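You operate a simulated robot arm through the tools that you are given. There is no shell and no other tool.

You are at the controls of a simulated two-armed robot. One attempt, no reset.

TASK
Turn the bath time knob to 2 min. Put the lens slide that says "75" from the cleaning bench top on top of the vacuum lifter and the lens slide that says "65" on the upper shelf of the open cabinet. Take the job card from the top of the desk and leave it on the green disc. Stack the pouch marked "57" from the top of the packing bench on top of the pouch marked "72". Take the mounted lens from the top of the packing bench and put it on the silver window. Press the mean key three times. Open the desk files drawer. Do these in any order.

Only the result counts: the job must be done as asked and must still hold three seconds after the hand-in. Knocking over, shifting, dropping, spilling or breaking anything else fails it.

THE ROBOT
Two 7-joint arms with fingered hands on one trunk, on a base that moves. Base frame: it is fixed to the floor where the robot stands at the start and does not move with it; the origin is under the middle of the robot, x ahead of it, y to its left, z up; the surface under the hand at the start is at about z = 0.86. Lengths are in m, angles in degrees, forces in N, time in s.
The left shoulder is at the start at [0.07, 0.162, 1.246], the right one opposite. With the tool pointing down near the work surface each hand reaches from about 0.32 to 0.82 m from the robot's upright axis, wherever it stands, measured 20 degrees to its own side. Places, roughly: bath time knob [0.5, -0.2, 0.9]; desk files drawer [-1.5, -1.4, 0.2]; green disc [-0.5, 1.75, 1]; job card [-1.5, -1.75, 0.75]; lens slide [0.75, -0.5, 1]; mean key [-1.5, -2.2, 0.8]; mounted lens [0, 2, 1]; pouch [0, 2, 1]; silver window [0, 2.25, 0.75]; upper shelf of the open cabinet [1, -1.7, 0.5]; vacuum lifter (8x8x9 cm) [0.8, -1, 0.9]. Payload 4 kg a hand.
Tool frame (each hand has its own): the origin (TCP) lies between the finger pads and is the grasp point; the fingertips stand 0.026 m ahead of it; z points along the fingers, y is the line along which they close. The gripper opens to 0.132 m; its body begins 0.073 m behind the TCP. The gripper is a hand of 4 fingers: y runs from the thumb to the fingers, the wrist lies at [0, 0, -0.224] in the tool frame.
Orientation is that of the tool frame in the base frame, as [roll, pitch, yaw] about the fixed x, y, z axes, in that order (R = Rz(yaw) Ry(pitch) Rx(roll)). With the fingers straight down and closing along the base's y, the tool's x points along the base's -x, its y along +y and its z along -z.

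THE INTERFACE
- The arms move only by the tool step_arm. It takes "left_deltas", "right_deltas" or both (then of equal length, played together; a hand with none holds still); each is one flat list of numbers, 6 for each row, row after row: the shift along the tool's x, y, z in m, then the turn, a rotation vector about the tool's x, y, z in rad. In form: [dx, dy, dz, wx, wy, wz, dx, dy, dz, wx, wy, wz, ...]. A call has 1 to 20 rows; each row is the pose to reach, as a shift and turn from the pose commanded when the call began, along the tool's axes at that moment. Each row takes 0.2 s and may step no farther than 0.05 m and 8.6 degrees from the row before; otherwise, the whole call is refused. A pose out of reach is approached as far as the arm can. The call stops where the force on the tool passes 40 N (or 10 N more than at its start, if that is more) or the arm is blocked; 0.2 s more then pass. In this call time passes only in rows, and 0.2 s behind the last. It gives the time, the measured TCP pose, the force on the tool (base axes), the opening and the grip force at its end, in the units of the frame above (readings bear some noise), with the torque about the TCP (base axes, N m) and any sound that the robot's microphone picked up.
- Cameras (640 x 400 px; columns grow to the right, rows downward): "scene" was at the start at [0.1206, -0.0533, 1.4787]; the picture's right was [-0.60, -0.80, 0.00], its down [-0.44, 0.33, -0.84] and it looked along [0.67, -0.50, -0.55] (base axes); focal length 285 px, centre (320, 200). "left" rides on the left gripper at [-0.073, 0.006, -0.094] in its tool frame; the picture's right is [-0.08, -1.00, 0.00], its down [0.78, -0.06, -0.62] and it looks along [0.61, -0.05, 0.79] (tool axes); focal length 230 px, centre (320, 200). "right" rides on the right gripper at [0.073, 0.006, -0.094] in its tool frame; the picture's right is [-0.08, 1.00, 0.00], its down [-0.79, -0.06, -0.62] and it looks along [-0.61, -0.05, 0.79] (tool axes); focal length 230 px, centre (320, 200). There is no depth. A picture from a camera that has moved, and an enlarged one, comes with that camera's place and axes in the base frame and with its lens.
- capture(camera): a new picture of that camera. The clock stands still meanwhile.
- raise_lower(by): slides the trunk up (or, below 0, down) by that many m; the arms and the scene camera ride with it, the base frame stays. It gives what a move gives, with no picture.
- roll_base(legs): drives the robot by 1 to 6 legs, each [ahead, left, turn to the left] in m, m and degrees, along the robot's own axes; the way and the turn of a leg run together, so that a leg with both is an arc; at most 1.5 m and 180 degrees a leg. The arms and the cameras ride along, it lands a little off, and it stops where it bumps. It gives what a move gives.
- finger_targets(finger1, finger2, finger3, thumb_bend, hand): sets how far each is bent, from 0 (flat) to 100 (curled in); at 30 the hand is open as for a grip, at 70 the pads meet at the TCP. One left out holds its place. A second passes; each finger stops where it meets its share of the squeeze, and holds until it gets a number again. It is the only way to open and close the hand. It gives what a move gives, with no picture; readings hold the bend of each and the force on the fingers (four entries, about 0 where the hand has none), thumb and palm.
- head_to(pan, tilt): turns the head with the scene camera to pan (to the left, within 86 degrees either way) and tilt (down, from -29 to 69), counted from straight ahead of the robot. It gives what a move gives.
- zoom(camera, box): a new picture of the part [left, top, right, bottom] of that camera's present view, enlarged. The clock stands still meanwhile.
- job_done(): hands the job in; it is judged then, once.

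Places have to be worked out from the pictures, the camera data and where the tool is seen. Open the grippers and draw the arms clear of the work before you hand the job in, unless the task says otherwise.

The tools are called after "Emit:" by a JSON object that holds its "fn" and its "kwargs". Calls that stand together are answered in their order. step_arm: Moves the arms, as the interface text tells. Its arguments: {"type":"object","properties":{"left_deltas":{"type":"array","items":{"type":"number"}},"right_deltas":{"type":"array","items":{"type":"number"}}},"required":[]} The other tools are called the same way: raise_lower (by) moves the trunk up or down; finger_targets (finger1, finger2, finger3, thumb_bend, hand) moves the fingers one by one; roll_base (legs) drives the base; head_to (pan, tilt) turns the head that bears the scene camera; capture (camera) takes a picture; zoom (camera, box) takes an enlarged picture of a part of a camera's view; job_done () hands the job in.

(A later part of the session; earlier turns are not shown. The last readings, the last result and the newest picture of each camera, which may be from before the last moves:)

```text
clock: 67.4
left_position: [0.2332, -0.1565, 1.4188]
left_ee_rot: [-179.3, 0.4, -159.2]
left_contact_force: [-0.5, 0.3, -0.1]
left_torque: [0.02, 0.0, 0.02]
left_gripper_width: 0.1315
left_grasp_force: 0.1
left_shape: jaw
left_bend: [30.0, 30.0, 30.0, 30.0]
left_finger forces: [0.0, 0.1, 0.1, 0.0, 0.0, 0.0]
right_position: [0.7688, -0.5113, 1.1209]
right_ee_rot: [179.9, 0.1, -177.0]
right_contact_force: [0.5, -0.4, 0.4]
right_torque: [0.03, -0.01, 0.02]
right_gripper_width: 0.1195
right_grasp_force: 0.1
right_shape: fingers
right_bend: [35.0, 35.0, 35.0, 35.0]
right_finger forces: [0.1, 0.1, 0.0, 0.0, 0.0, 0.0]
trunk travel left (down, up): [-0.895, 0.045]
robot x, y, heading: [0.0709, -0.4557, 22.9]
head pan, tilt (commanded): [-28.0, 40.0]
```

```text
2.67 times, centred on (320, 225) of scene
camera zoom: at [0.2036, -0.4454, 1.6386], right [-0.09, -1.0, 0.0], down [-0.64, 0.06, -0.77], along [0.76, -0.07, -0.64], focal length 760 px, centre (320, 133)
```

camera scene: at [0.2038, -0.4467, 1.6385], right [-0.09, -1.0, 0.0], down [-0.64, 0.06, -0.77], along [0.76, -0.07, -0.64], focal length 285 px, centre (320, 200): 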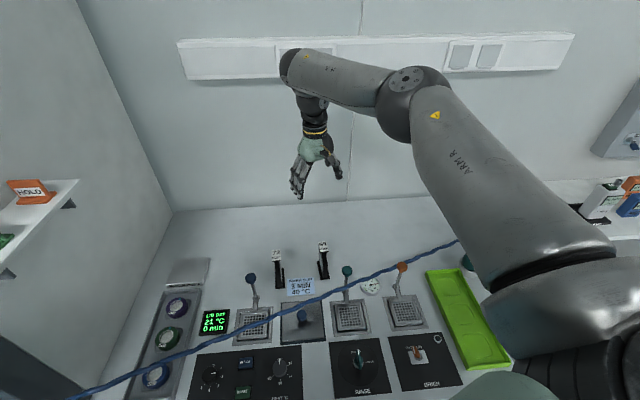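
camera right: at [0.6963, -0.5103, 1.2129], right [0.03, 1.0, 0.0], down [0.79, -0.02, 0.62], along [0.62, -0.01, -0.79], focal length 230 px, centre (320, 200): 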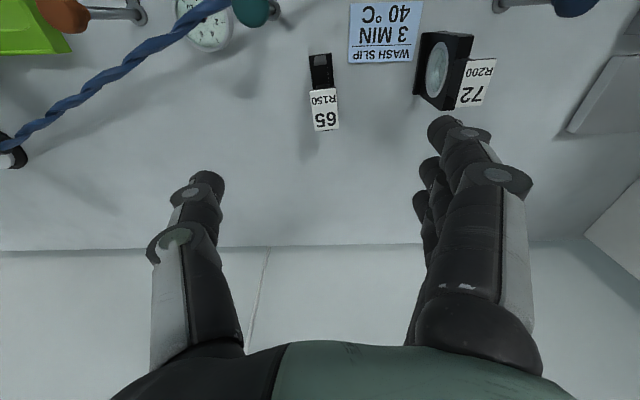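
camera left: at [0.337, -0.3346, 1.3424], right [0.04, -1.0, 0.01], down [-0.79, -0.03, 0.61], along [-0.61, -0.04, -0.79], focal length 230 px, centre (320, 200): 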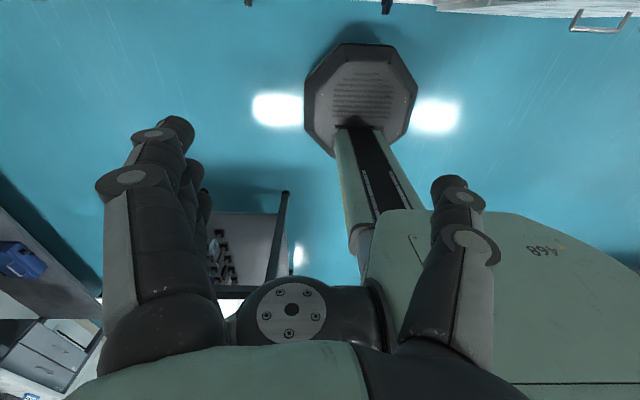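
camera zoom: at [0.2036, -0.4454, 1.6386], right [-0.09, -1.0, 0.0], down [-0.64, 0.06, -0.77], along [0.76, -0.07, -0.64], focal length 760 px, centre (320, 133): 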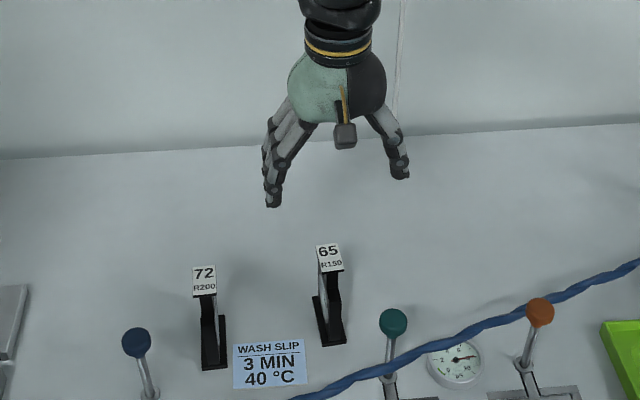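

The right-hand camera would come close to the hose if I tilted that hand here, and a tilted grip is needed for the shelf. The left hand has its camera on the far side, so I will take slide 65 with the left hand; first I retract the right hand and reposition the robot to (0.07, -0.75), heading 0.

Emit:
{"fn": "step_arm", "kwargs": {"right_deltas": [0.0, 0, -0.04, 0, 0, 0, 0.03, 0, -0.08, 0, 0, 0, 0.07, 0, -0.1, 0, 0, 0, 0.11, 0, -0.1, 0, 0, 0, 0.15, 0, -0.1, 0, 0, 0, 0.19, 0, -0.1, 0, 0, 0, 0.23, 0, -0.1, 0, 0, 0]}}

Emit:
{"fn": "roll_base", "kwargs": {"legs": [[0, 0, -22.9], [0, -0.28, 0]]}}

Emit:
{"fn": "head_to", "kwargs": {"pan": 10, "tilt": 40}}

Emit:
{"fn": "capture", "kwargs": {"camera": "scene"}}

```text
clock: 69.0
left_position: [0.2326, -0.1564, 1.418]
left_ee_rot: [-179.3, 0.4, -159.4]
left_contact_force: [0.3, 0.3, -0.3]
left_torque: [-0.01, -0.03, -0.01]
left_gripper_width: 0.1318
left_grasp_force: 0.1
left_shape: jaw
left_bend: [30.0, 30.0, 30.0, 30.0]
left_finger forces: [0.0, 0.0, 0.0, 0.0, 0.0, 0.0]
right_position: [0.5372, -0.526, 1.2197]
right_ee_rot: [179.9, 0.1, -177.1]
right_contact_force: [-0.3, 0.2, 0.5]
right_torque: [0.05, 0.0, 0.01]
right_gripper_width: 0.1194
right_grasp_force: 0.0
right_shape: fingers
right_bend: [35.0, 35.0, 35.0, 35.0]
right_finger forces: [0.0, 0.0, 0.0, 0.1, 0.1, 0.1]
trunk travel left (down, up): [-0.895, 0.045]
robot x, y, heading: [0.0735, -0.4519, 22.9]
head pan, tilt (commanded): [-28.0, 40.0]
```

```text
clock: 72.1
left_position: [0.3373, -0.5182, 1.4176]
left_ee_rot: [-179.1, 0.2, 177.4]
left_contact_force: [0.7, -0.9, 0.0]
left_torque: [-0.02, 0.01, 0.0]
left_gripper_width: 0.1319
left_grasp_force: 0.2
left_shape: jaw
left_bend: [30.0, 30.0, 30.0, 30.0]
left_finger forces: [0.0, 0.0, 0.0, 0.0, 0.0, 0.0]
right_position: [0.4728, -0.9786, 1.2217]
right_ee_rot: [-179.9, 0.1, 159.8]
right_contact_force: [0.1, 0.6, -0.1]
right_torque: [-0.05, 0.0, 0.01]
right_gripper_width: 0.1197
right_grasp_force: 0.1
right_shape: fingers
right_bend: [35.0, 35.0, 35.0, 35.0]
right_finger forces: [0.0, 0.0, 0.1, 0.1, 0.1, 0.0]
trunk travel left (down, up): [-0.895, 0.045]
robot x, y, heading: [0.0723, -0.7351, -0.3]
head pan, tilt (commanded): [-28.0, 40.0]
```

```text
clock: 73.2
left_position: [0.3377, -0.5221, 1.4185]
left_ee_rot: [-179.1, 0.4, 177.4]
left_contact_force: [-0.8, -0.2, -0.4]
left_torque: [0.0, -0.03, -0.01]
left_gripper_width: 0.1318
left_grasp_force: 0.0
left_shape: jaw
left_bend: [30.0, 30.0, 30.0, 30.0]
left_finger forces: [0.1, 0.0, 0.0, 0.0, 0.1, 0.0]
right_position: [0.4734, -0.9809, 1.2196]
right_ee_rot: [179.9, 0.0, 159.7]
right_contact_force: [-0.8, -1.1, 0.4]
right_torque: [0.0, 0.01, 0.0]
right_gripper_width: 0.1194
right_grasp_force: 0.1
right_shape: fingers
right_bend: [35.0, 35.0, 35.0, 35.0]
right_finger forces: [0.1, 0.0, 0.0, 0.0, 0.0, 0.1]
trunk travel left (down, up): [-0.895, 0.045]
robot x, y, heading: [0.0701, -0.738, -0.4]
head pan, tilt (commanded): [10.0, 40.0]
```

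```text
taken
camera scene: at [0.2054, -0.7214, 1.6385], right [0.17, -0.99, 0.0], down [-0.63, -0.11, -0.77], along [0.76, 0.13, -0.64], focal length 285 px, centre (320, 200)
```

scene: 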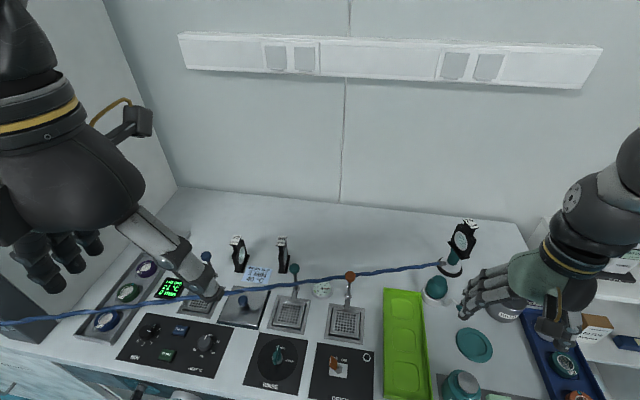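

I swing the left hand forward over the bench into a 52° downward tilt, staying at z ≈ 1.22, well above the hose.

Emit:
{"fn": "step_arm", "kwargs": {"left_deltas": [-0.0327, 0.0028, 0.0248, -0.006, -0.0829, -0.0118, -0.0654, 0.0055, 0.0497, -0.012, -0.1657, -0.0235, -0.098, 0.0083, 0.0745, -0.018, -0.2486, -0.0353, -0.1307, 0.011, 0.0993, -0.024, -0.3315, -0.047, -0.1634, 0.0138, 0.1241, -0.03, -0.4143, -0.0588, -0.1961, 0.0165, 0.149, -0.036, -0.4972, -0.0705, -0.2287, 0.0193, 0.1738, -0.042, -0.58, -0.0823, -0.2614, 0.022, 0.1986, -0.048, -0.6629, -0.094]}}

Emit:
{"fn": "capture", "kwargs": {"camera": "left"}}

Emit:
{"fn": "capture", "kwargs": {"camera": "scene"}}

```text
clock: 75.0
left_position: [0.6067, -0.5132, 1.2217]
left_ee_rot: [180.0, 38.3, -176.7]
left_contact_force: [0.1, 0.0, -0.1]
left_torque: [-0.04, 0.01, -0.01]
left_gripper_width: 0.1319
left_grasp_force: 0.1
left_shape: jaw
left_bend: [30.0, 30.0, 30.0, 30.0]
left_finger forces: [0.0, 0.0, 0.0, 0.0, 0.0, 0.1]
right_position: [0.4744, -0.9806, 1.2178]
right_ee_rot: [180.0, 0.0, 159.7]
right_contact_force: [-0.4, -0.1, -0.3]
right_torque: [-0.02, 0.01, -0.01]
right_gripper_width: 0.1197
right_grasp_force: 0.1
right_shape: fingers
right_bend: [35.0, 35.0, 35.0, 35.0]
right_finger forces: [0.0, 0.0, 0.1, 0.0, 0.0, 0.0]
trunk travel left (down, up): [-0.895, 0.045]
robot x, y, heading: [0.0717, -0.7337, -0.3]
head pan, tilt (commanded): [10.0, 40.0]
```

```text
taken
camera left: at [0.6051, -0.5081, 1.3403], right [0.12, -0.99, 0.05], down [-0.99, -0.12, 0.0], along [0.01, -0.05, -1.0], focal length 230 px, centre (320, 200)
```

left: 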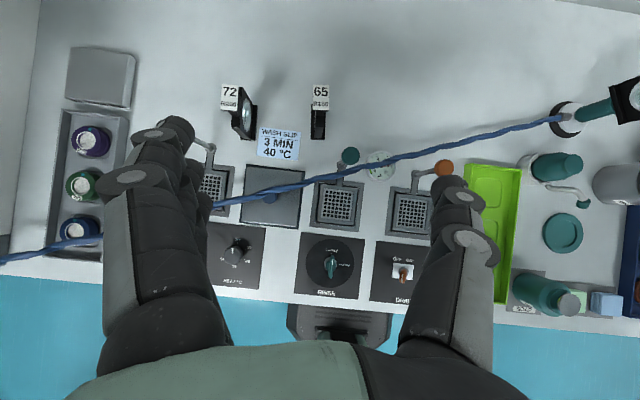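

```text
taken
camera scene: at [0.2078, -0.7202, 1.6383], right [0.17, -0.99, 0.0], down [-0.64, -0.11, -0.76], along [0.75, 0.13, -0.64], focal length 285 px, centre (320, 200)
```

scene: 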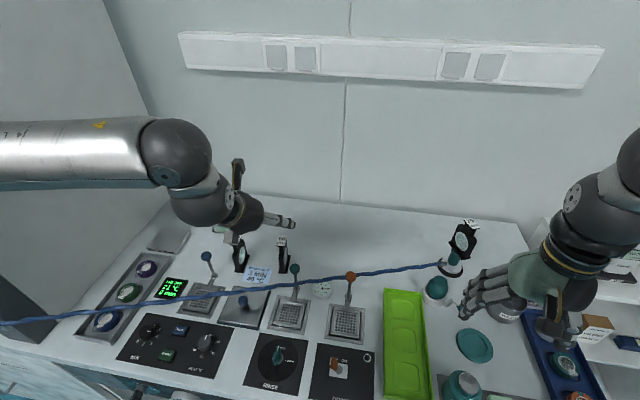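

The straight-down left view puts slide 65's foot centre at about (0.769, -0.510) and the hose at x ≈ 0.64 there, so a 52° tilted approach clears it by 5 cm. I come to a pre-grasp 10 cm short.

Emit:
{"fn": "step_arm", "kwargs": {"left_deltas": [0.0109, -0.0012, 0.0462, 0, 0, 0, 0.0217, -0.0024, 0.0924, 0, 0, 0, 0.0326, -0.0037, 0.1386, 0, 0, 0, 0.0434, -0.0049, 0.1848, 0, 0, 0, 0.0543, -0.0061, 0.231, 0, 0, 0]}}

Emit:
{"fn": "capture", "kwargs": {"camera": "left"}}

Emit:
{"fn": "zoom", "kwargs": {"camera": "scene", "box": [180, 180, 380, 330]}}

```text
clock: 76.2
left_position: [0.7027, -0.512, 1.0087]
left_ee_rot: [179.9, 38.3, -176.8]
left_contact_force: [0.2, -0.3, -0.5]
left_torque: [0.0, 0.03, -0.01]
left_gripper_width: 0.1319
left_grasp_force: 0.0
left_shape: jaw
left_bend: [30.0, 30.0, 30.0, 30.0]
left_finger forces: [0.1, 0.1, 0.0, 0.0, 0.0, 0.1]
right_position: [0.4736, -0.9812, 1.219]
right_ee_rot: [180.0, 0.1, 159.7]
right_contact_force: [-0.1, -0.4, -0.4]
right_torque: [-0.02, -0.01, 0.01]
right_gripper_width: 0.1197
right_grasp_force: 0.0
right_shape: fingers
right_bend: [35.0, 35.0, 35.0, 35.0]
right_finger forces: [0.0, 0.1, 0.0, 0.0, 0.0, 0.0]
trunk travel left (down, up): [-0.895, 0.045]
robot x, y, heading: [0.0708, -0.7338, -0.6]
head pan, tilt (commanded): [10.0, 40.0]
```

```text
taken
camera left: at [0.7027, -0.5067, 1.1263], right [0.12, -0.99, 0.05], down [-0.99, -0.12, 0.0], along [0.01, -0.05, -1.0], focal length 230 px, centre (320, 200)
```

left: 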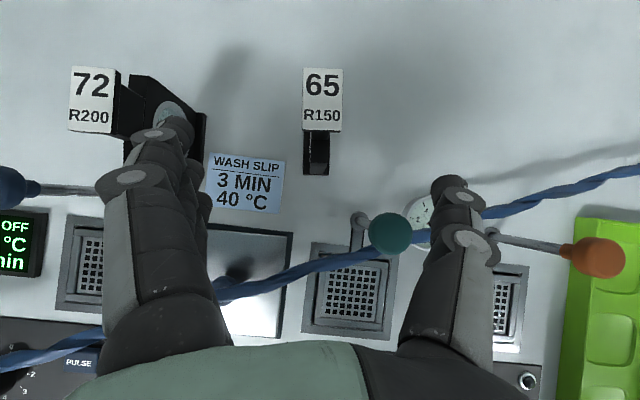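

```text
2.67 times, centred on (280, 255) of scene
camera zoom: at [0.2077, -0.7207, 1.6383], right [0.17, -0.99, 0.0], down [-0.64, -0.11, -0.77], along [0.75, 0.13, -0.64], focal length 760 px, centre (427, 53)
```

zoom: 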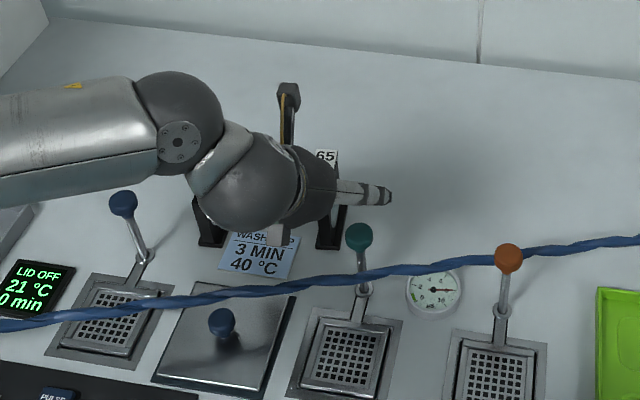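

The teal lever ball at about (0.684, -0.575, 0.945) would be rather near the palm at this tilt, so I steepen the hand to about 62° before going in.

Emit:
{"fn": "step_arm", "kwargs": {"left_deltas": [-0.009, 0.0, 0.008, 0, 0.09, 0, -0.0182, 0.0015, 0.0158, 0, 0.18, 0]}}

Emit:
{"fn": "capture", "kwargs": {"camera": "left"}}

```text
clock: 76.8
left_position: [0.7272, -0.5107, 1.0054]
left_ee_rot: [179.9, 27.8, -176.7]
left_contact_force: [-0.3, -0.5, -0.4]
left_torque: [0.03, 0.01, 0.03]
left_gripper_width: 0.1317
left_grasp_force: 0.0
left_shape: jaw
left_bend: [30.0, 30.0, 30.0, 30.0]
left_finger forces: [0.0, 0.0, 0.0, 0.0, 0.1, 0.0]
right_position: [0.4751, -0.9808, 1.2172]
right_ee_rot: [179.9, 0.0, 159.7]
right_contact_force: [0.0, -0.1, 0.0]
right_torque: [-0.02, 0.02, 0.01]
right_gripper_width: 0.1198
right_grasp_force: 0.0
right_shape: fingers
right_bend: [35.0, 35.0, 35.0, 35.0]
right_finger forces: [0.1, 0.1, 0.1, 0.1, 0.1, 0.1]
trunk travel left (down, up): [-0.895, 0.045]
robot x, y, heading: [0.0732, -0.733, -0.3]
head pan, tilt (commanded): [10.0, 40.0]
```

```text
taken
camera left: at [0.748, -0.5039, 1.1222], right [0.13, -0.99, 0.04], down [-0.98, -0.12, 0.18], along [-0.17, -0.06, -0.98], focal length 230 px, centre (320, 200)
```

left: 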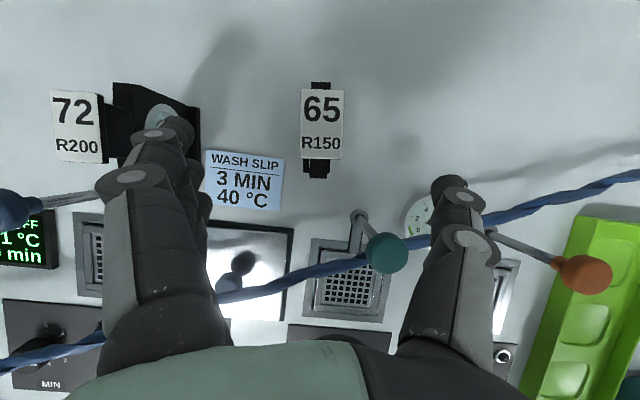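

Everything is lined up; I advance 8.8 cm along the tool axis to bring the plate between thumb and fingers.

Emit:
{"fn": "step_arm", "kwargs": {"left_deltas": [0, -0.0006, 0.03, 0, 0, 0, -0.0004, -0.0012, 0.06, 0, 0, 0, -0.0008, -0.0017, 0.088, 0, 0, 0]}}

Emit:
{"fn": "capture", "kwargs": {"camera": "left"}}

Emit:
{"fn": "zoom", "kwargs": {"camera": "scene", "box": [180, 180, 380, 330]}}

```text
clock: 77.6
left_position: [0.7682, -0.5098, 0.927]
left_ee_rot: [-180.0, 28.0, -176.7]
left_contact_force: [0.3, -0.1, 0.6]
left_torque: [0.01, 0.01, -0.02]
left_gripper_width: 0.132
left_grasp_force: 0.0
left_shape: jaw
left_bend: [30.0, 30.0, 30.0, 30.0]
left_finger forces: [0.0, 0.0, 0.0, 0.0, 0.0, 0.1]
right_position: [0.4734, -0.9806, 1.2183]
right_ee_rot: [179.9, 0.2, 159.6]
right_contact_force: [0.4, 0.0, -0.3]
right_torque: [0.01, -0.02, 0.01]
right_gripper_width: 0.1196
right_grasp_force: 0.1
right_shape: fingers
right_bend: [35.0, 35.0, 35.0, 35.0]
right_finger forces: [0.0, 0.0, 0.0, 0.1, 0.2, 0.1]
trunk travel left (down, up): [-0.895, 0.045]
robot x, y, heading: [0.0715, -0.7325, -0.5]
head pan, tilt (commanded): [10.0, 40.0]
```

```text
taken
camera left: at [0.7883, -0.5038, 1.0446], right [0.13, -0.99, 0.04], down [-0.98, -0.12, 0.18], along [-0.17, -0.06, -0.98], focal length 230 px, centre (320, 200)
```

left: 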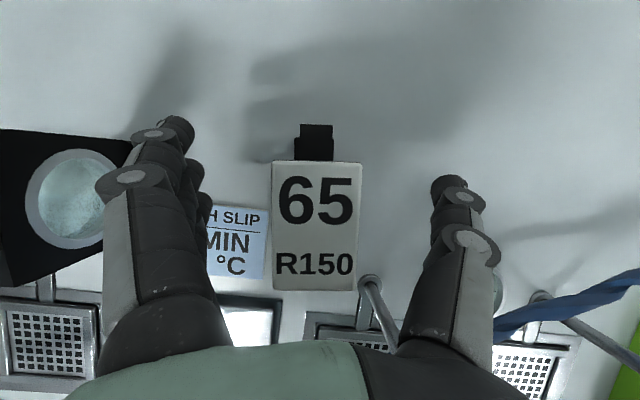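

```text
2.67 times, centred on (280, 255) of scene
camera zoom: at [0.2058, -0.7215, 1.6385], right [0.17, -0.99, 0.0], down [-0.63, -0.11, -0.77], along [0.76, 0.13, -0.64], focal length 760 px, centre (427, 53)
```

zoom: 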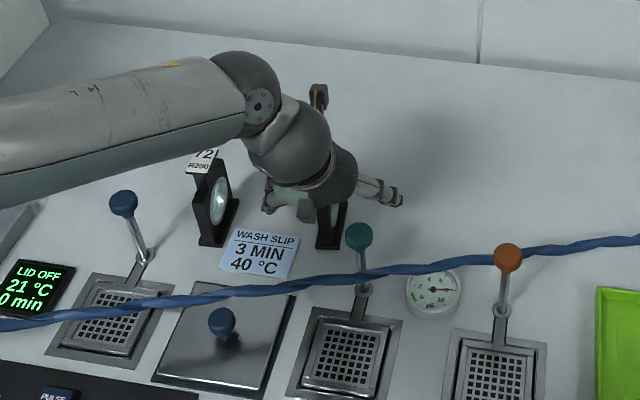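

No contact yet, and the tag reads 65. I close the left hand on the plate in two stages.

Emit:
{"fn": "finger_targets", "kwargs": {"hand": "left", "finger1": 55, "finger2": 55, "finger3": 55, "thumb_bend": 55}}

Emit:
{"fn": "finger_targets", "kwargs": {"hand": "left", "finger1": 72, "finger2": 72, "finger3": 72, "thumb_bend": 72}}

Emit:
{"fn": "capture", "kwargs": {"camera": "left"}}

Emit:
{"fn": "zoom", "kwargs": {"camera": "scene", "box": [180, 180, 380, 330]}}

```text
clock: 78.6
left_position: [0.768, -0.5085, 0.9279]
left_ee_rot: [179.9, 28.0, -176.7]
left_contact_force: [-0.3, 0.3, -0.1]
left_torque: [0.0, 0.0, -0.01]
left_gripper_width: 0.0554
left_grasp_force: 0.1
left_shape: fingers
left_bend: [55.0, 55.0, 55.0, 55.0]
left_finger forces: [0.0, 0.0, 0.1, 0.0, 0.1, 0.0]
right_position: [0.4729, -0.9814, 1.2183]
right_ee_rot: [179.8, 0.2, 159.7]
right_contact_force: [-0.6, 0.3, 0.1]
right_torque: [0.0, -0.03, 0.01]
right_gripper_width: 0.1194
right_grasp_force: 0.1
right_shape: fingers
right_bend: [35.0, 35.0, 35.0, 35.0]
right_finger forces: [0.0, 0.1, 0.0, 0.0, 0.0, 0.0]
trunk travel left (down, up): [-0.895, 0.045]
robot x, y, heading: [0.0702, -0.7328, -0.4]
head pan, tilt (commanded): [10.0, 40.0]
```

```text
clock: 79.6
left_position: [0.767, -0.5093, 0.9278]
left_ee_rot: [179.9, 27.9, -176.7]
left_contact_force: [0.0, -0.6, 0.4]
left_torque: [0.0, 0.03, 0.02]
left_gripper_width: 0.0207
left_grasp_force: 9.5
left_shape: fingers
left_bend: [70.0, 70.0, 70.0, 68.0]
left_finger forces: [3.2, 3.2, 3.2, 0.0, 9.8, 0.0]
right_position: [0.4725, -0.9819, 1.22]
right_ee_rot: [-180.0, 0.2, 159.7]
right_contact_force: [-0.3, -0.3, -0.1]
right_torque: [0.02, 0.01, 0.01]
right_gripper_width: 0.1196
right_grasp_force: 0.1
right_shape: fingers
right_bend: [35.0, 35.0, 35.0, 35.0]
right_finger forces: [0.0, 0.0, 0.0, 0.0, 0.1, 0.1]
trunk travel left (down, up): [-0.895, 0.045]
robot x, y, heading: [0.0739, -0.7373, -0.2]
head pan, tilt (commanded): [10.0, 40.0]
```

```text
taken
camera left: at [0.788, -0.5034, 1.0447], right [0.13, -0.99, 0.04], down [-0.98, -0.12, 0.18], along [-0.17, -0.06, -0.98], focal length 230 px, centre (320, 200)
```

left: 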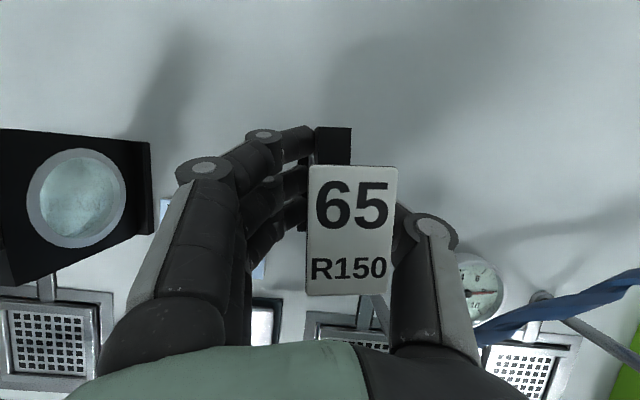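

```text
2.67 times, centred on (280, 255) of scene
camera zoom: at [0.2057, -0.721, 1.6384], right [0.17, -0.99, 0.0], down [-0.63, -0.11, -0.77], along [0.76, 0.13, -0.64], focal length 760 px, centre (427, 53)
```

zoom: 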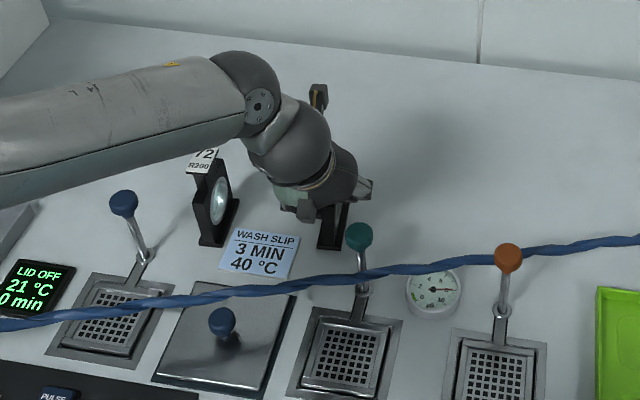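

Slide 65 is held with 9.5 N. I lift it straight up 22 cm, then draw it back toward the robot above the hose.

Emit:
{"fn": "step_arm", "kwargs": {"left_deltas": [-0.0094, 0, -0.0177, 0, 0, 0, -0.0282, 0, -0.053, 0, 0, 0, -0.0493, 0, -0.0927, 0, 0, 0, -0.0704, 0, -0.1325, 0, 0, 0, -0.0915, 0, -0.1722, 0, 0, 0, -0.1033, 0, -0.1943, 0, 0, 0]}}

Emit:
{"fn": "capture", "kwargs": {"camera": "left"}}

Emit:
{"fn": "capture", "kwargs": {"camera": "scene"}}

```text
clock: 81.0
left_position: [0.7685, -0.5104, 1.1482]
left_ee_rot: [-180.0, 28.0, -176.7]
left_contact_force: [-0.2, -0.8, -2.2]
left_torque: [0.02, 0.03, 0.0]
left_gripper_width: 0.0205
left_grasp_force: 10.2
left_shape: fingers
left_bend: [70.0, 70.0, 70.0, 68.0]
left_finger forces: [3.3, 3.0, 3.1, 0.0, 9.7, 0.1]
right_position: [0.4734, -0.9817, 1.2185]
right_ee_rot: [179.8, 0.1, 159.7]
right_contact_force: [-0.4, 0.4, 0.4]
right_torque: [0.0, 0.02, -0.01]
right_gripper_width: 0.1197
right_grasp_force: 0.1
right_shape: fingers
right_bend: [35.0, 35.0, 35.0, 35.0]
right_finger forces: [0.0, 0.0, 0.0, 0.0, 0.0, 0.0]
trunk travel left (down, up): [-0.895, 0.045]
robot x, y, heading: [0.0694, -0.7326, -0.4]
head pan, tilt (commanded): [10.0, 40.0]
```

```text
taken
camera left: at [0.7889, -0.5038, 1.2654], right [0.13, -0.99, 0.04], down [-0.98, -0.12, 0.18], along [-0.17, -0.06, -0.98], focal length 230 px, centre (320, 200)
```

left: 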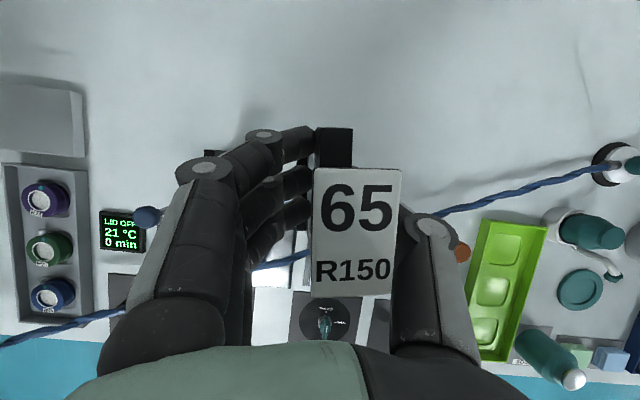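

```text
taken
camera scene: at [0.2056, -0.7213, 1.6384], right [0.17, -0.99, 0.0], down [-0.63, -0.11, -0.77], along [0.76, 0.13, -0.64], focal length 285 px, centre (320, 200)
```

scene: 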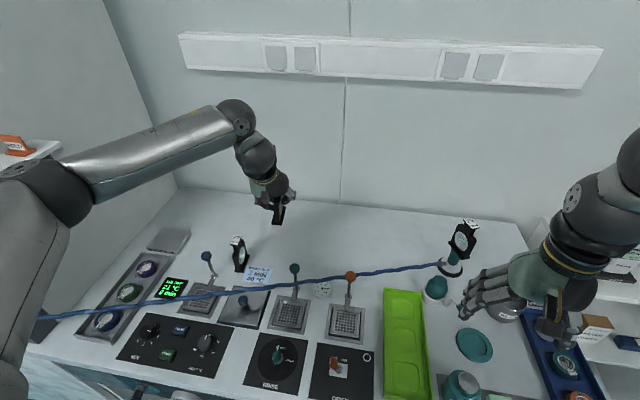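

I draw the slide back 0.3 m toward the robot, and look to the right to plan the drive to the cabinet.

Emit:
{"fn": "step_arm", "kwargs": {"left_deltas": [0.0397, 0.0026, -0.0211, 0, 0, 0, 0.0793, 0.0052, -0.0422, 0, 0, 0, 0.119, 0.0078, -0.0633, 0, 0, 0, 0.1587, 0.0104, -0.0844, 0, 0, 0, 0.1983, 0.013, -0.1055, 0, 0, 0, 0.238, 0.0156, -0.1265, 0, 0, 0, 0.2777, 0.0181, -0.1476, 0, 0, 0]}}

Emit:
{"fn": "head_to", "kwargs": {"pan": -60, "tilt": 35}}

Emit:
{"fn": "capture", "kwargs": {"camera": "scene"}}

Emit:
{"fn": "head_to", "kwargs": {"pan": -86, "tilt": 35}}

Emit:
{"fn": "capture", "kwargs": {"camera": "scene"}}

```text
clock: 82.6
left_position: [0.5085, -0.5196, 1.1285]
left_ee_rot: [180.0, 27.9, -176.7]
left_contact_force: [-0.3, 0.9, -1.3]
left_torque: [-0.06, 0.0, -0.01]
left_gripper_width: 0.0203
left_grasp_force: 9.6
left_shape: fingers
left_bend: [70.0, 70.0, 70.0, 68.0]
left_finger forces: [3.2, 3.0, 3.0, 0.1, 9.3, 0.0]
left hand out of reach, approached as far as the arm can: row 6, 7
right_position: [0.4741, -0.9824, 1.2191]
right_ee_rot: [-179.9, 0.0, 159.7]
right_contact_force: [-0.4, 0.2, -0.1]
right_torque: [-0.01, 0.04, -0.01]
right_gripper_width: 0.1195
right_grasp_force: 0.1
right_shape: fingers
right_bend: [35.0, 35.0, 35.0, 35.0]
right_finger forces: [0.1, 0.0, 0.0, 0.0, 0.1, 0.0]
trunk travel left (down, up): [-0.895, 0.045]
robot x, y, heading: [0.0716, -0.7331, -0.6]
head pan, tilt (commanded): [10.0, 40.0]
```

```text
clock: 84.0
left_position: [0.5084, -0.5196, 1.1303]
left_ee_rot: [179.9, 27.8, -176.6]
left_contact_force: [-0.3, -0.1, -1.0]
left_torque: [0.02, 0.04, 0.0]
left_gripper_width: 0.0206
left_grasp_force: 9.4
left_shape: fingers
left_bend: [70.0, 70.0, 70.0, 68.0]
left_finger forces: [3.1, 3.0, 3.1, 0.0, 9.3, 0.0]
right_position: [0.4735, -0.9812, 1.2189]
right_ee_rot: [-180.0, 0.1, 159.8]
right_contact_force: [0.1, -0.8, 0.0]
right_torque: [0.02, -0.01, -0.02]
right_gripper_width: 0.1198
right_grasp_force: 0.0
right_shape: fingers
right_bend: [35.0, 35.0, 35.0, 35.0]
right_finger forces: [0.0, 0.0, 0.0, 0.0, 0.0, 0.0]
trunk travel left (down, up): [-0.895, 0.045]
robot x, y, heading: [0.0703, -0.7341, -0.2]
head pan, tilt (commanded): [-60.0, 35.0]
```

```text
taken
camera scene: at [0.1654, -0.8117, 1.646], right [-0.87, -0.49, 0.0], down [-0.28, 0.5, -0.82], along [0.4, -0.71, -0.57], focal length 285 px, centre (320, 200)
```

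scene: 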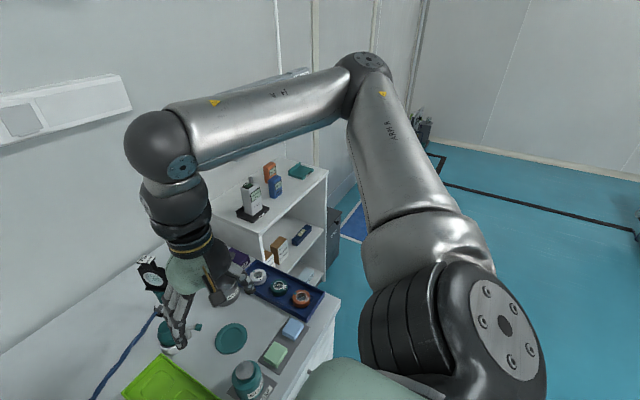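

```text
clock: 84.9
left_position: [0.5065, -0.5197, 1.1288]
left_ee_rot: [-179.9, 27.9, -176.7]
left_contact_force: [-0.1, 1.3, -2.2]
left_torque: [0.01, -0.01, 0.05]
left_gripper_width: 0.0206
left_grasp_force: 9.0
left_shape: fingers
left_bend: [70.0, 70.0, 70.0, 68.0]
left_finger forces: [3.2, 3.0, 3.0, 0.1, 9.3, 0.1]
right_position: [0.4737, -0.9807, 1.2188]
right_ee_rot: [180.0, 0.2, 159.7]
right_contact_force: [0.4, -0.2, -0.7]
right_torque: [-0.03, 0.01, 0.0]
right_gripper_width: 0.1198
right_grasp_force: 0.1
right_shape: fingers
right_bend: [35.0, 35.0, 35.0, 35.0]
right_finger forces: [0.1, 0.1, 0.0, 0.0, 0.1, 0.1]
trunk travel left (down, up): [-0.895, 0.045]
robot x, y, heading: [0.072, -0.7353, -0.4]
head pan, tilt (commanded): [-85.9, 35.0]
```

```text
taken
camera scene: at [0.1276, -0.823, 1.646], right [-1.0, -0.06, 0.0], down [-0.04, 0.57, -0.82], along [0.05, -0.82, -0.57], focal length 285 px, centre (320, 200)
```

scene: 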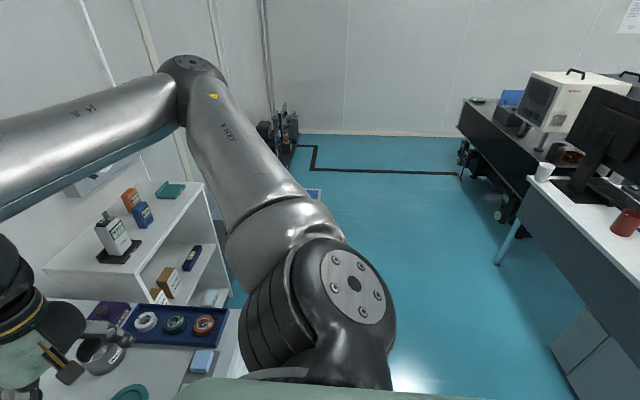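

The floor to the right is free. I back up 0.15 m and drive 1.15 m to the right, to stand before the cabinet.

Emit:
{"fn": "roll_base", "kwargs": {"legs": [[-0.2, 0, 0], [0, -1.15, 0]]}}

Emit:
{"fn": "head_to", "kwargs": {"pan": 10, "tilt": 45}}

Emit:
{"fn": "capture", "kwargs": {"camera": "scene"}}

```text
clock: 92.0
left_position: [0.3001, -1.6656, 1.1303]
left_ee_rot: [-179.9, 27.9, -176.7]
left_contact_force: [0.5, 0.4, -2.7]
left_torque: [0.02, 0.03, -0.03]
left_gripper_width: 0.0204
left_grasp_force: 8.9
left_shape: fingers
left_bend: [70.0, 70.0, 70.0, 68.0]
left_finger forces: [3.2, 3.0, 3.0, 0.0, 9.3, 0.0]
right_position: [0.2654, -2.1269, 1.2192]
right_ee_rot: [-179.9, 0.1, 159.7]
right_contact_force: [0.4, -0.4, -0.1]
right_torque: [0.01, 0.01, -0.01]
right_gripper_width: 0.1197
right_grasp_force: 0.0
right_shape: fingers
right_bend: [35.0, 35.0, 35.0, 35.0]
right_finger forces: [0.0, 0.1, 0.0, 0.0, 0.0, 0.0]
trunk travel left (down, up): [-0.895, 0.045]
robot x, y, heading: [-0.1387, -1.8824, -0.7]
head pan, tilt (commanded): [-85.9, 35.0]
```

```text
clock: 93.7
left_position: [0.2992, -1.666, 1.1304]
left_ee_rot: [179.9, 27.9, -176.7]
left_contact_force: [0.1, -0.5, -0.8]
left_torque: [-0.02, -0.02, -0.02]
left_gripper_width: 0.0205
left_grasp_force: 9.3
left_shape: fingers
left_bend: [70.0, 70.0, 70.0, 68.0]
left_finger forces: [3.2, 3.0, 3.1, 0.0, 9.2, 0.0]
right_position: [0.2649, -2.1293, 1.22]
right_ee_rot: [-179.9, 0.0, 159.7]
right_contact_force: [1.0, 0.1, -0.5]
right_torque: [0.02, 0.03, 0.01]
right_gripper_width: 0.1196
right_grasp_force: 0.2
right_shape: fingers
right_bend: [35.0, 35.0, 35.0, 35.0]
right_finger forces: [0.1, 0.0, 0.0, 0.1, 0.0, 0.0]
trunk travel left (down, up): [-0.895, 0.045]
robot x, y, heading: [-0.1324, -1.8797, -0.2]
head pan, tilt (commanded): [10.0, 45.0]
```

```text
taken
camera scene: at [-0.0059, -1.8687, 1.6312], right [0.17, -0.99, 0.0], down [-0.7, -0.12, -0.71], along [0.7, 0.12, -0.71], focal length 285 px, centre (320, 200)
```

scene: 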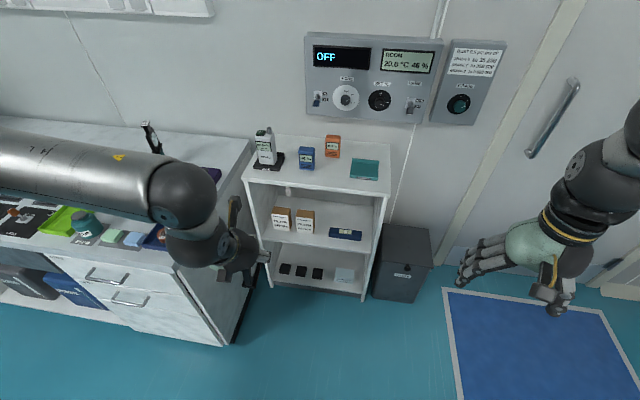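

Emit:
{"fn": "zoom", "kwargs": {"camera": "scene", "box": [240, 130, 400, 310]}}

Emit:
{"fn": "zoom", "kwargs": {"camera": "scene", "box": [250, 185, 390, 265]}}

```text
2.22 times, centred on (320, 220) of scene
camera zoom: at [-0.0059, -1.8687, 1.6312], right [0.17, -0.99, 0.0], down [-0.7, -0.12, -0.71], along [0.7, 0.12, -0.71], focal length 633 px, centre (320, 156)
```

zoom: 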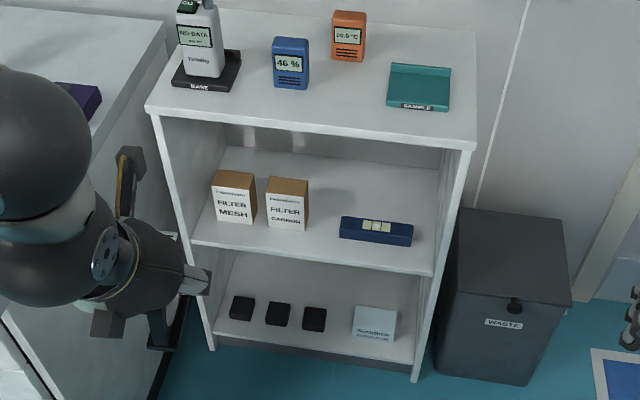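

```text
4.57 times, centred on (320, 225) of scene
camera zoom: at [-0.0059, -1.8687, 1.6312], right [0.17, -0.99, 0.0], down [-0.7, -0.12, -0.71], along [0.7, 0.12, -0.71], focal length 1302 px, centre (320, 86)
```

zoom: 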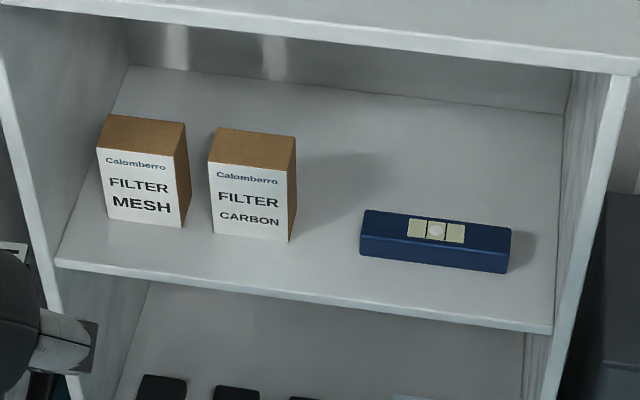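

The upper shelf (top z ≈ 0.50, front edge x ≈ 0.80) has a free spot between the CARBON box (y ≈ -1.685) and the blue box (y ≈ -1.766). I move closer (robot to about x 0.12, y -1.955) and lower the trunk 0.40 m.

Emit:
{"fn": "roll_base", "kwargs": {"legs": [[0.25, -0.075, 0]]}}

Emit:
{"fn": "raise_lower", "kwargs": {"by": -0.4}}

Emit:
{"fn": "head_to", "kwargs": {"pan": 15, "tilt": 35}}

Emit:
{"fn": "capture", "kwargs": {"camera": "scene"}}

Emit:
{"fn": "capture", "kwargs": {"camera": "left"}}

```text
clock: 95.5
left_position: [0.5469, -1.7445, 1.1303]
left_ee_rot: [-180.0, 28.1, -176.9]
left_contact_force: [-0.5, 0.9, -1.7]
left_torque: [-0.04, -0.01, -0.02]
left_gripper_width: 0.0206
left_grasp_force: 9.5
left_shape: fingers
left_bend: [70.0, 70.0, 70.0, 68.0]
left_finger forces: [3.2, 3.0, 3.0, 0.1, 9.3, 0.1]
right_position: [0.5104, -2.2057, 1.2206]
right_ee_rot: [-180.0, 0.2, 159.5]
right_contact_force: [1.0, -0.7, 0.0]
right_torque: [0.01, 0.01, 0.04]
right_gripper_width: 0.1193
right_grasp_force: 0.1
right_shape: fingers
right_bend: [35.0, 35.0, 35.0, 35.0]
right_finger forces: [0.0, 0.0, 0.0, 0.1, 0.1, 0.0]
trunk travel left (down, up): [-0.895, 0.045]
robot x, y, heading: [0.1142, -1.9549, -1.0]
head pan, tilt (commanded): [10.0, 45.0]
```

```text
clock: 99.4
left_position: [0.5499, -1.7454, 0.7299]
left_ee_rot: [179.9, 28.0, -177.1]
left_contact_force: [-0.5, 1.0, -2.5]
left_torque: [0.0, -0.01, 0.03]
left_gripper_width: 0.0206
left_grasp_force: 9.3
left_shape: fingers
left_bend: [70.0, 70.0, 70.0, 68.0]
left_finger forces: [3.2, 3.0, 3.0, 0.0, 9.2, 0.1]
right_position: [0.5133, -2.206, 0.8189]
right_ee_rot: [179.9, 0.1, 159.4]
right_contact_force: [-0.3, -0.4, 0.2]
right_torque: [-0.01, -0.02, 0.01]
right_gripper_width: 0.1195
right_grasp_force: 0.0
right_shape: fingers
right_bend: [35.0, 35.0, 35.0, 35.0]
right_finger forces: [0.1, 0.0, 0.0, 0.0, 0.0, 0.0]
trunk travel left (down, up): [-0.495, 0.445]
robot x, y, heading: [0.1113, -1.9586, -1.0]
head pan, tilt (commanded): [10.0, 45.0]
```

```text
clock: 100.1
left_position: [0.5485, -1.7442, 0.7292]
left_ee_rot: [179.9, 27.9, -177.1]
left_contact_force: [-0.5, 0.0, -1.7]
left_torque: [0.0, 0.02, 0.01]
left_gripper_width: 0.0205
left_grasp_force: 9.1
left_shape: fingers
left_bend: [70.0, 70.0, 70.0, 68.0]
left_finger forces: [3.2, 3.0, 2.9, 0.0, 9.2, 0.0]
right_position: [0.5122, -2.2064, 0.819]
right_ee_rot: [179.9, 0.0, 159.4]
right_contact_force: [-0.1, -0.6, 1.3]
right_torque: [0.02, -0.03, -0.01]
right_gripper_width: 0.1196
right_grasp_force: 0.1
right_shape: fingers
right_bend: [35.0, 35.0, 35.0, 35.0]
right_finger forces: [0.0, 0.0, 0.0, 0.0, 0.0, 0.0]
trunk travel left (down, up): [-0.495, 0.445]
robot x, y, heading: [0.1135, -1.955, -0.8]
head pan, tilt (commanded): [15.0, 35.0]
```

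```text
taken
camera scene: at [0.248, -1.9368, 1.246], right [0.25, -0.97, 0.0], down [-0.56, -0.14, -0.82], along [0.79, 0.2, -0.57], focal length 285 px, centre (320, 200)
```

scene: 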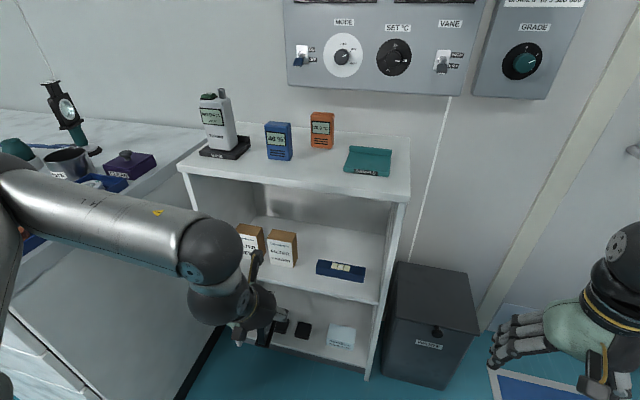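

```text
taken
camera left: at [0.5704, -1.7389, 0.8468], right [0.12, -0.99, 0.04], down [-0.98, -0.11, 0.18], along [-0.17, -0.06, -0.98], focal length 230 px, centre (320, 200)
```

left: 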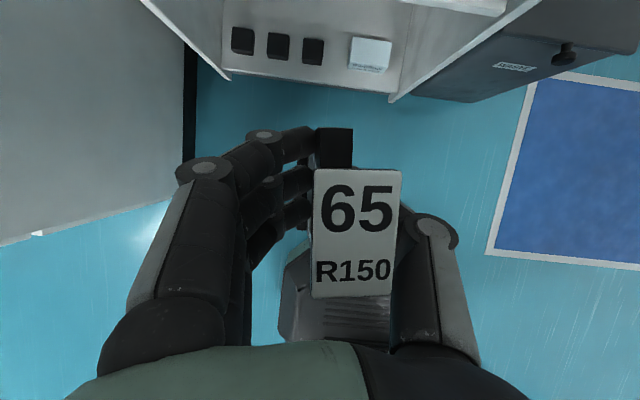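

Emit:
{"fn": "zoom", "kwargs": {"camera": "scene", "box": [225, 180, 415, 330]}}

```text
2.67 times, centred on (320, 255) of scene
camera zoom: at [0.248, -1.9368, 1.246], right [0.25, -0.97, 0.0], down [-0.56, -0.14, -0.82], along [0.79, 0.2, -0.57], focal length 760 px, centre (320, 53)
```

zoom: 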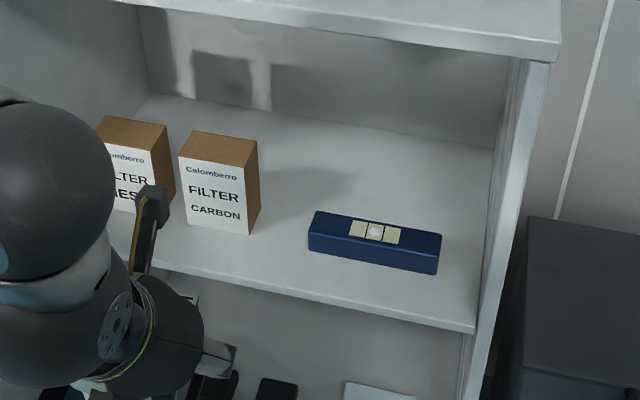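

I bring the slide down in front of the shelf opening (x ≈ 0.66, z ≈ 0.615), rolling 3° to stand it upright, and check clearances.

Emit:
{"fn": "step_arm", "kwargs": {"left_deltas": [-0.0113, 0.0009, 0.0383, 0.0115, 0, -0.006, -0.0226, 0.0017, 0.0766, 0.023, 0, -0.012, -0.0339, 0.0026, 0.1149, 0.0345, 0, -0.018, -0.0452, 0.0034, 0.1532, 0.046, 0, -0.0244]}}

Emit:
{"fn": "capture", "kwargs": {"camera": "scene"}}

Emit:
{"fn": "capture", "kwargs": {"camera": "left"}}

```text
clock: 101.1
left_position: [0.6619, -1.735, 0.613]
left_ee_rot: [-176.7, 27.9, -175.5]
left_contact_force: [-0.1, 0.0, -2.4]
left_torque: [0.04, 0.0, 0.0]
left_gripper_width: 0.0201
left_grasp_force: 8.8
left_shape: fingers
left_bend: [71.0, 70.0, 70.0, 68.0]
left_finger forces: [3.1, 2.7, 2.8, 0.0, 8.6, 0.0]
right_position: [0.5122, -2.2055, 0.8187]
right_ee_rot: [-180.0, 0.1, 159.4]
right_contact_force: [-0.1, 0.4, 0.0]
right_torque: [0.0, 0.03, -0.04]
right_gripper_width: 0.1197
right_grasp_force: 0.0
right_shape: fingers
right_bend: [35.0, 35.0, 35.0, 35.0]
right_finger forces: [0.0, 0.0, 0.0, 0.0, 0.0, 0.0]
trunk travel left (down, up): [-0.495, 0.445]
robot x, y, heading: [0.113, -1.9575, -0.5]
head pan, tilt (commanded): [15.0, 35.0]
```

```text
taken
camera scene: at [0.2487, -1.9364, 1.246], right [0.25, -0.97, 0.0], down [-0.56, -0.14, -0.82], along [0.79, 0.2, -0.57], focal length 285 px, centre (320, 200)
```

scene: 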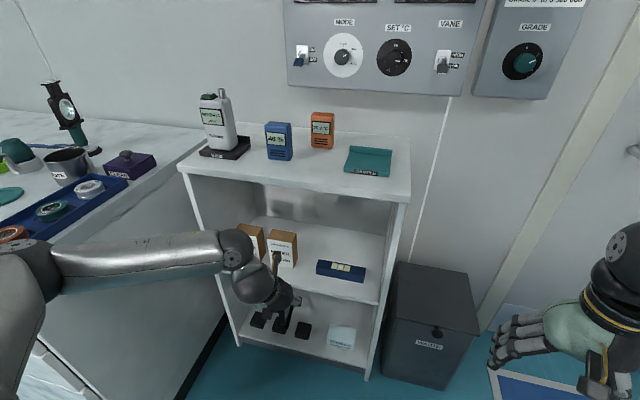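

```text
taken
camera left: at [0.6821, -1.7234, 0.7307], right [0.12, -0.99, 0.09], down [-0.98, -0.1, 0.18], along [-0.17, -0.11, -0.98], focal length 230 px, centre (320, 200)
```

left: 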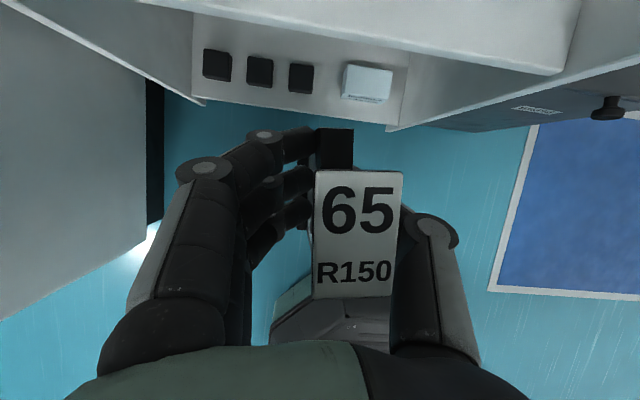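

Emit:
{"fn": "zoom", "kwargs": {"camera": "scene", "box": [220, 215, 380, 345]}}

```text
3.08 times, centred on (300, 280) of scene
camera zoom: at [0.2487, -1.9364, 1.246], right [0.25, -0.97, 0.0], down [-0.56, -0.14, -0.82], along [0.79, 0.2, -0.57], focal length 876 px, centre (382, -46)
```

zoom: 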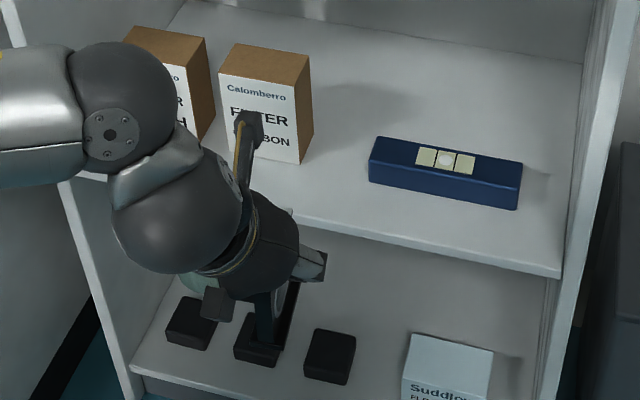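

The foot is above shelf level. I slide it in horizontally between the two boxes at about 3.5 cm above the shelf.

Emit:
{"fn": "step_arm", "kwargs": {"left_deltas": [-0.0378, -0.0009, 0.0232, 0, 0, 0, -0.0756, -0.0018, 0.0464, 0, 0, 0, -0.1134, -0.0026, 0.0696, 0, 0, 0, -0.1512, -0.0035, 0.0928, 0, 0, 0]}}

Emit:
{"fn": "zoom", "kwargs": {"camera": "scene", "box": [220, 195, 400, 325]}}

Emit:
{"fn": "capture", "kwargs": {"camera": "left"}}

```text
clock: 102.1
left_position: [0.8366, -1.7315, 0.6022]
left_ee_rot: [-176.7, 27.8, -175.5]
left_contact_force: [0.5, 0.0, -2.7]
left_torque: [0.01, 0.02, -0.02]
left_gripper_width: 0.0201
left_grasp_force: 8.7
left_shape: fingers
left_bend: [71.0, 70.0, 70.0, 68.0]
left_finger forces: [3.0, 2.8, 2.7, 0.0, 8.7, 0.0]
right_position: [0.5137, -2.208, 0.8191]
right_ee_rot: [179.9, 0.0, 159.5]
right_contact_force: [0.6, 0.0, -0.4]
right_torque: [0.02, 0.01, 0.01]
right_gripper_width: 0.1197
right_grasp_force: 0.0
right_shape: fingers
right_bend: [35.0, 35.0, 35.0, 35.0]
right_finger forces: [0.0, 0.0, 0.1, 0.0, 0.1, 0.0]
trunk travel left (down, up): [-0.495, 0.445]
robot x, y, heading: [0.1115, -1.957, -0.5]
head pan, tilt (commanded): [15.0, 35.0]
```

```text
3.08 times, centred on (310, 260) of scene
camera zoom: at [0.249, -1.9374, 1.2459], right [0.25, -0.97, 0.0], down [-0.56, -0.14, -0.82], along [0.79, 0.2, -0.57], focal length 876 px, centre (351, 15)
```

zoom: 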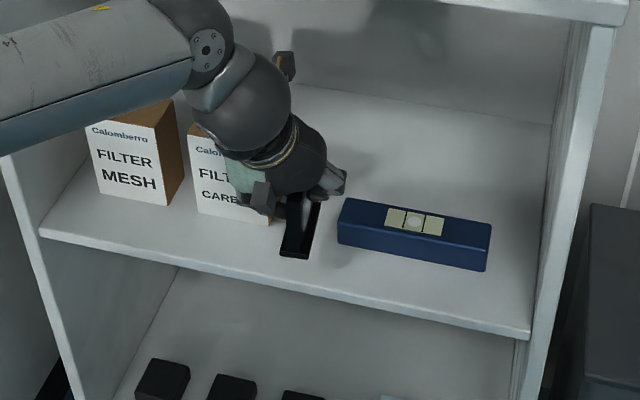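

```text
taken
camera left: at [0.8568, -1.7201, 0.7185], right [0.12, -0.99, 0.09], down [-0.98, -0.1, 0.18], along [-0.17, -0.11, -0.98], focal length 230 px, centre (320, 200)
```

left: 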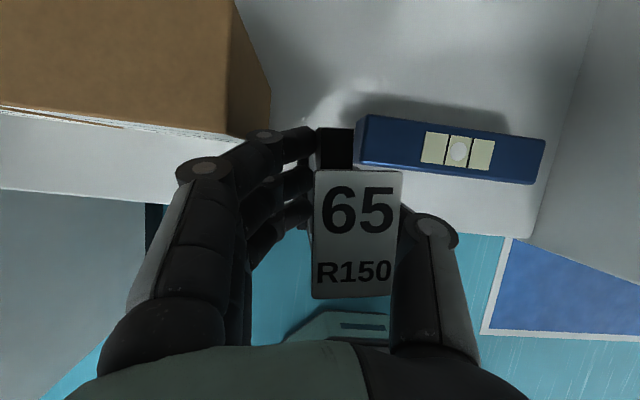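

The slide is between the boxes; I shift 6 mm to the left to give the thumb room from the blue box and lower 3 cm, then feel for contact.

Emit:
{"fn": "step_arm", "kwargs": {"left_deltas": [-0.0004, 0.006, -0.0001, 0, 0, 0, 0.0066, 0.0068, 0.0132, 0, 0, 0, 0.0136, 0.0075, 0.0264, 0, 0, 0]}}

Emit:
{"fn": "step_arm", "kwargs": {"left_deltas": [0.0014, 0.0002, 0.0026, 0, 0, 0, 0.0023, 0.0003, 0.0044, 0, 0, 0]}}

Emit:
{"fn": "zoom", "kwargs": {"camera": "scene", "box": [220, 195, 400, 325]}}

```text
clock: 102.9
left_position: [0.8373, -1.7246, 0.5733]
left_ee_rot: [-176.6, 28.0, -175.4]
left_contact_force: [0.4, -0.2, -1.8]
left_torque: [0.03, 0.0, 0.01]
left_gripper_width: 0.0201
left_grasp_force: 8.6
left_shape: fingers
left_bend: [71.0, 71.0, 70.0, 68.0]
left_finger forces: [3.3, 2.8, 2.9, 0.0, 8.8, 0.1]
right_position: [0.5122, -2.2067, 0.8189]
right_ee_rot: [179.9, 0.2, 159.4]
right_contact_force: [-0.6, -0.8, -0.1]
right_torque: [-0.01, 0.03, 0.0]
right_gripper_width: 0.1197
right_grasp_force: 0.0
right_shape: fingers
right_bend: [35.0, 35.0, 35.0, 35.0]
right_finger forces: [0.0, 0.1, 0.1, 0.1, 0.1, 0.0]
trunk travel left (down, up): [-0.495, 0.445]
robot x, y, heading: [0.1133, -1.9608, -1.0]
head pan, tilt (commanded): [15.0, 35.0]
```

```text
clock: 103.5
left_position: [0.8375, -1.7245, 0.57]
left_ee_rot: [-176.8, 27.8, -175.5]
left_contact_force: [-1.3, 0.0, -2.1]
left_torque: [-0.02, 0.01, -0.01]
left_gripper_width: 0.02
left_grasp_force: 9.0
left_shape: fingers
left_bend: [71.0, 71.0, 70.0, 68.0]
left_finger forces: [3.5, 2.8, 2.9, 0.0, 8.9, 0.0]
right_position: [0.5113, -2.2057, 0.8193]
right_ee_rot: [179.9, 0.1, 159.3]
right_contact_force: [-0.9, 0.4, 0.5]
right_torque: [0.0, 0.02, 0.0]
right_gripper_width: 0.1194
right_grasp_force: 0.0
right_shape: fingers
right_bend: [35.0, 35.0, 35.0, 35.0]
right_finger forces: [0.0, 0.0, 0.1, 0.0, 0.1, 0.1]
trunk travel left (down, up): [-0.495, 0.445]
robot x, y, heading: [0.1135, -1.9563, -0.5]
head pan, tilt (commanded): [15.0, 35.0]
```

```text
3.08 times, centred on (310, 260) of scene
camera zoom: at [0.2481, -1.9368, 1.246], right [0.25, -0.97, 0.0], down [-0.56, -0.14, -0.82], along [0.79, 0.2, -0.57], focal length 876 px, centre (351, 15)
```

zoom: 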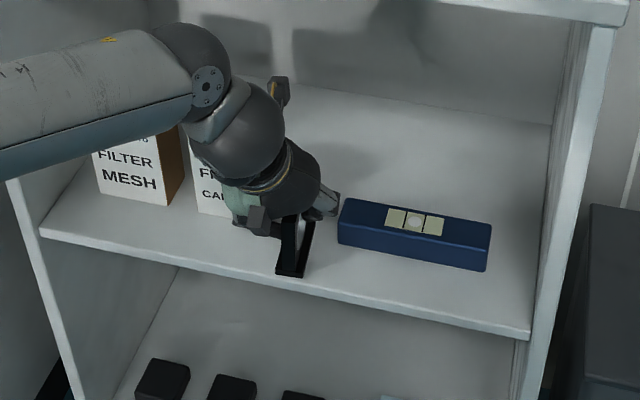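

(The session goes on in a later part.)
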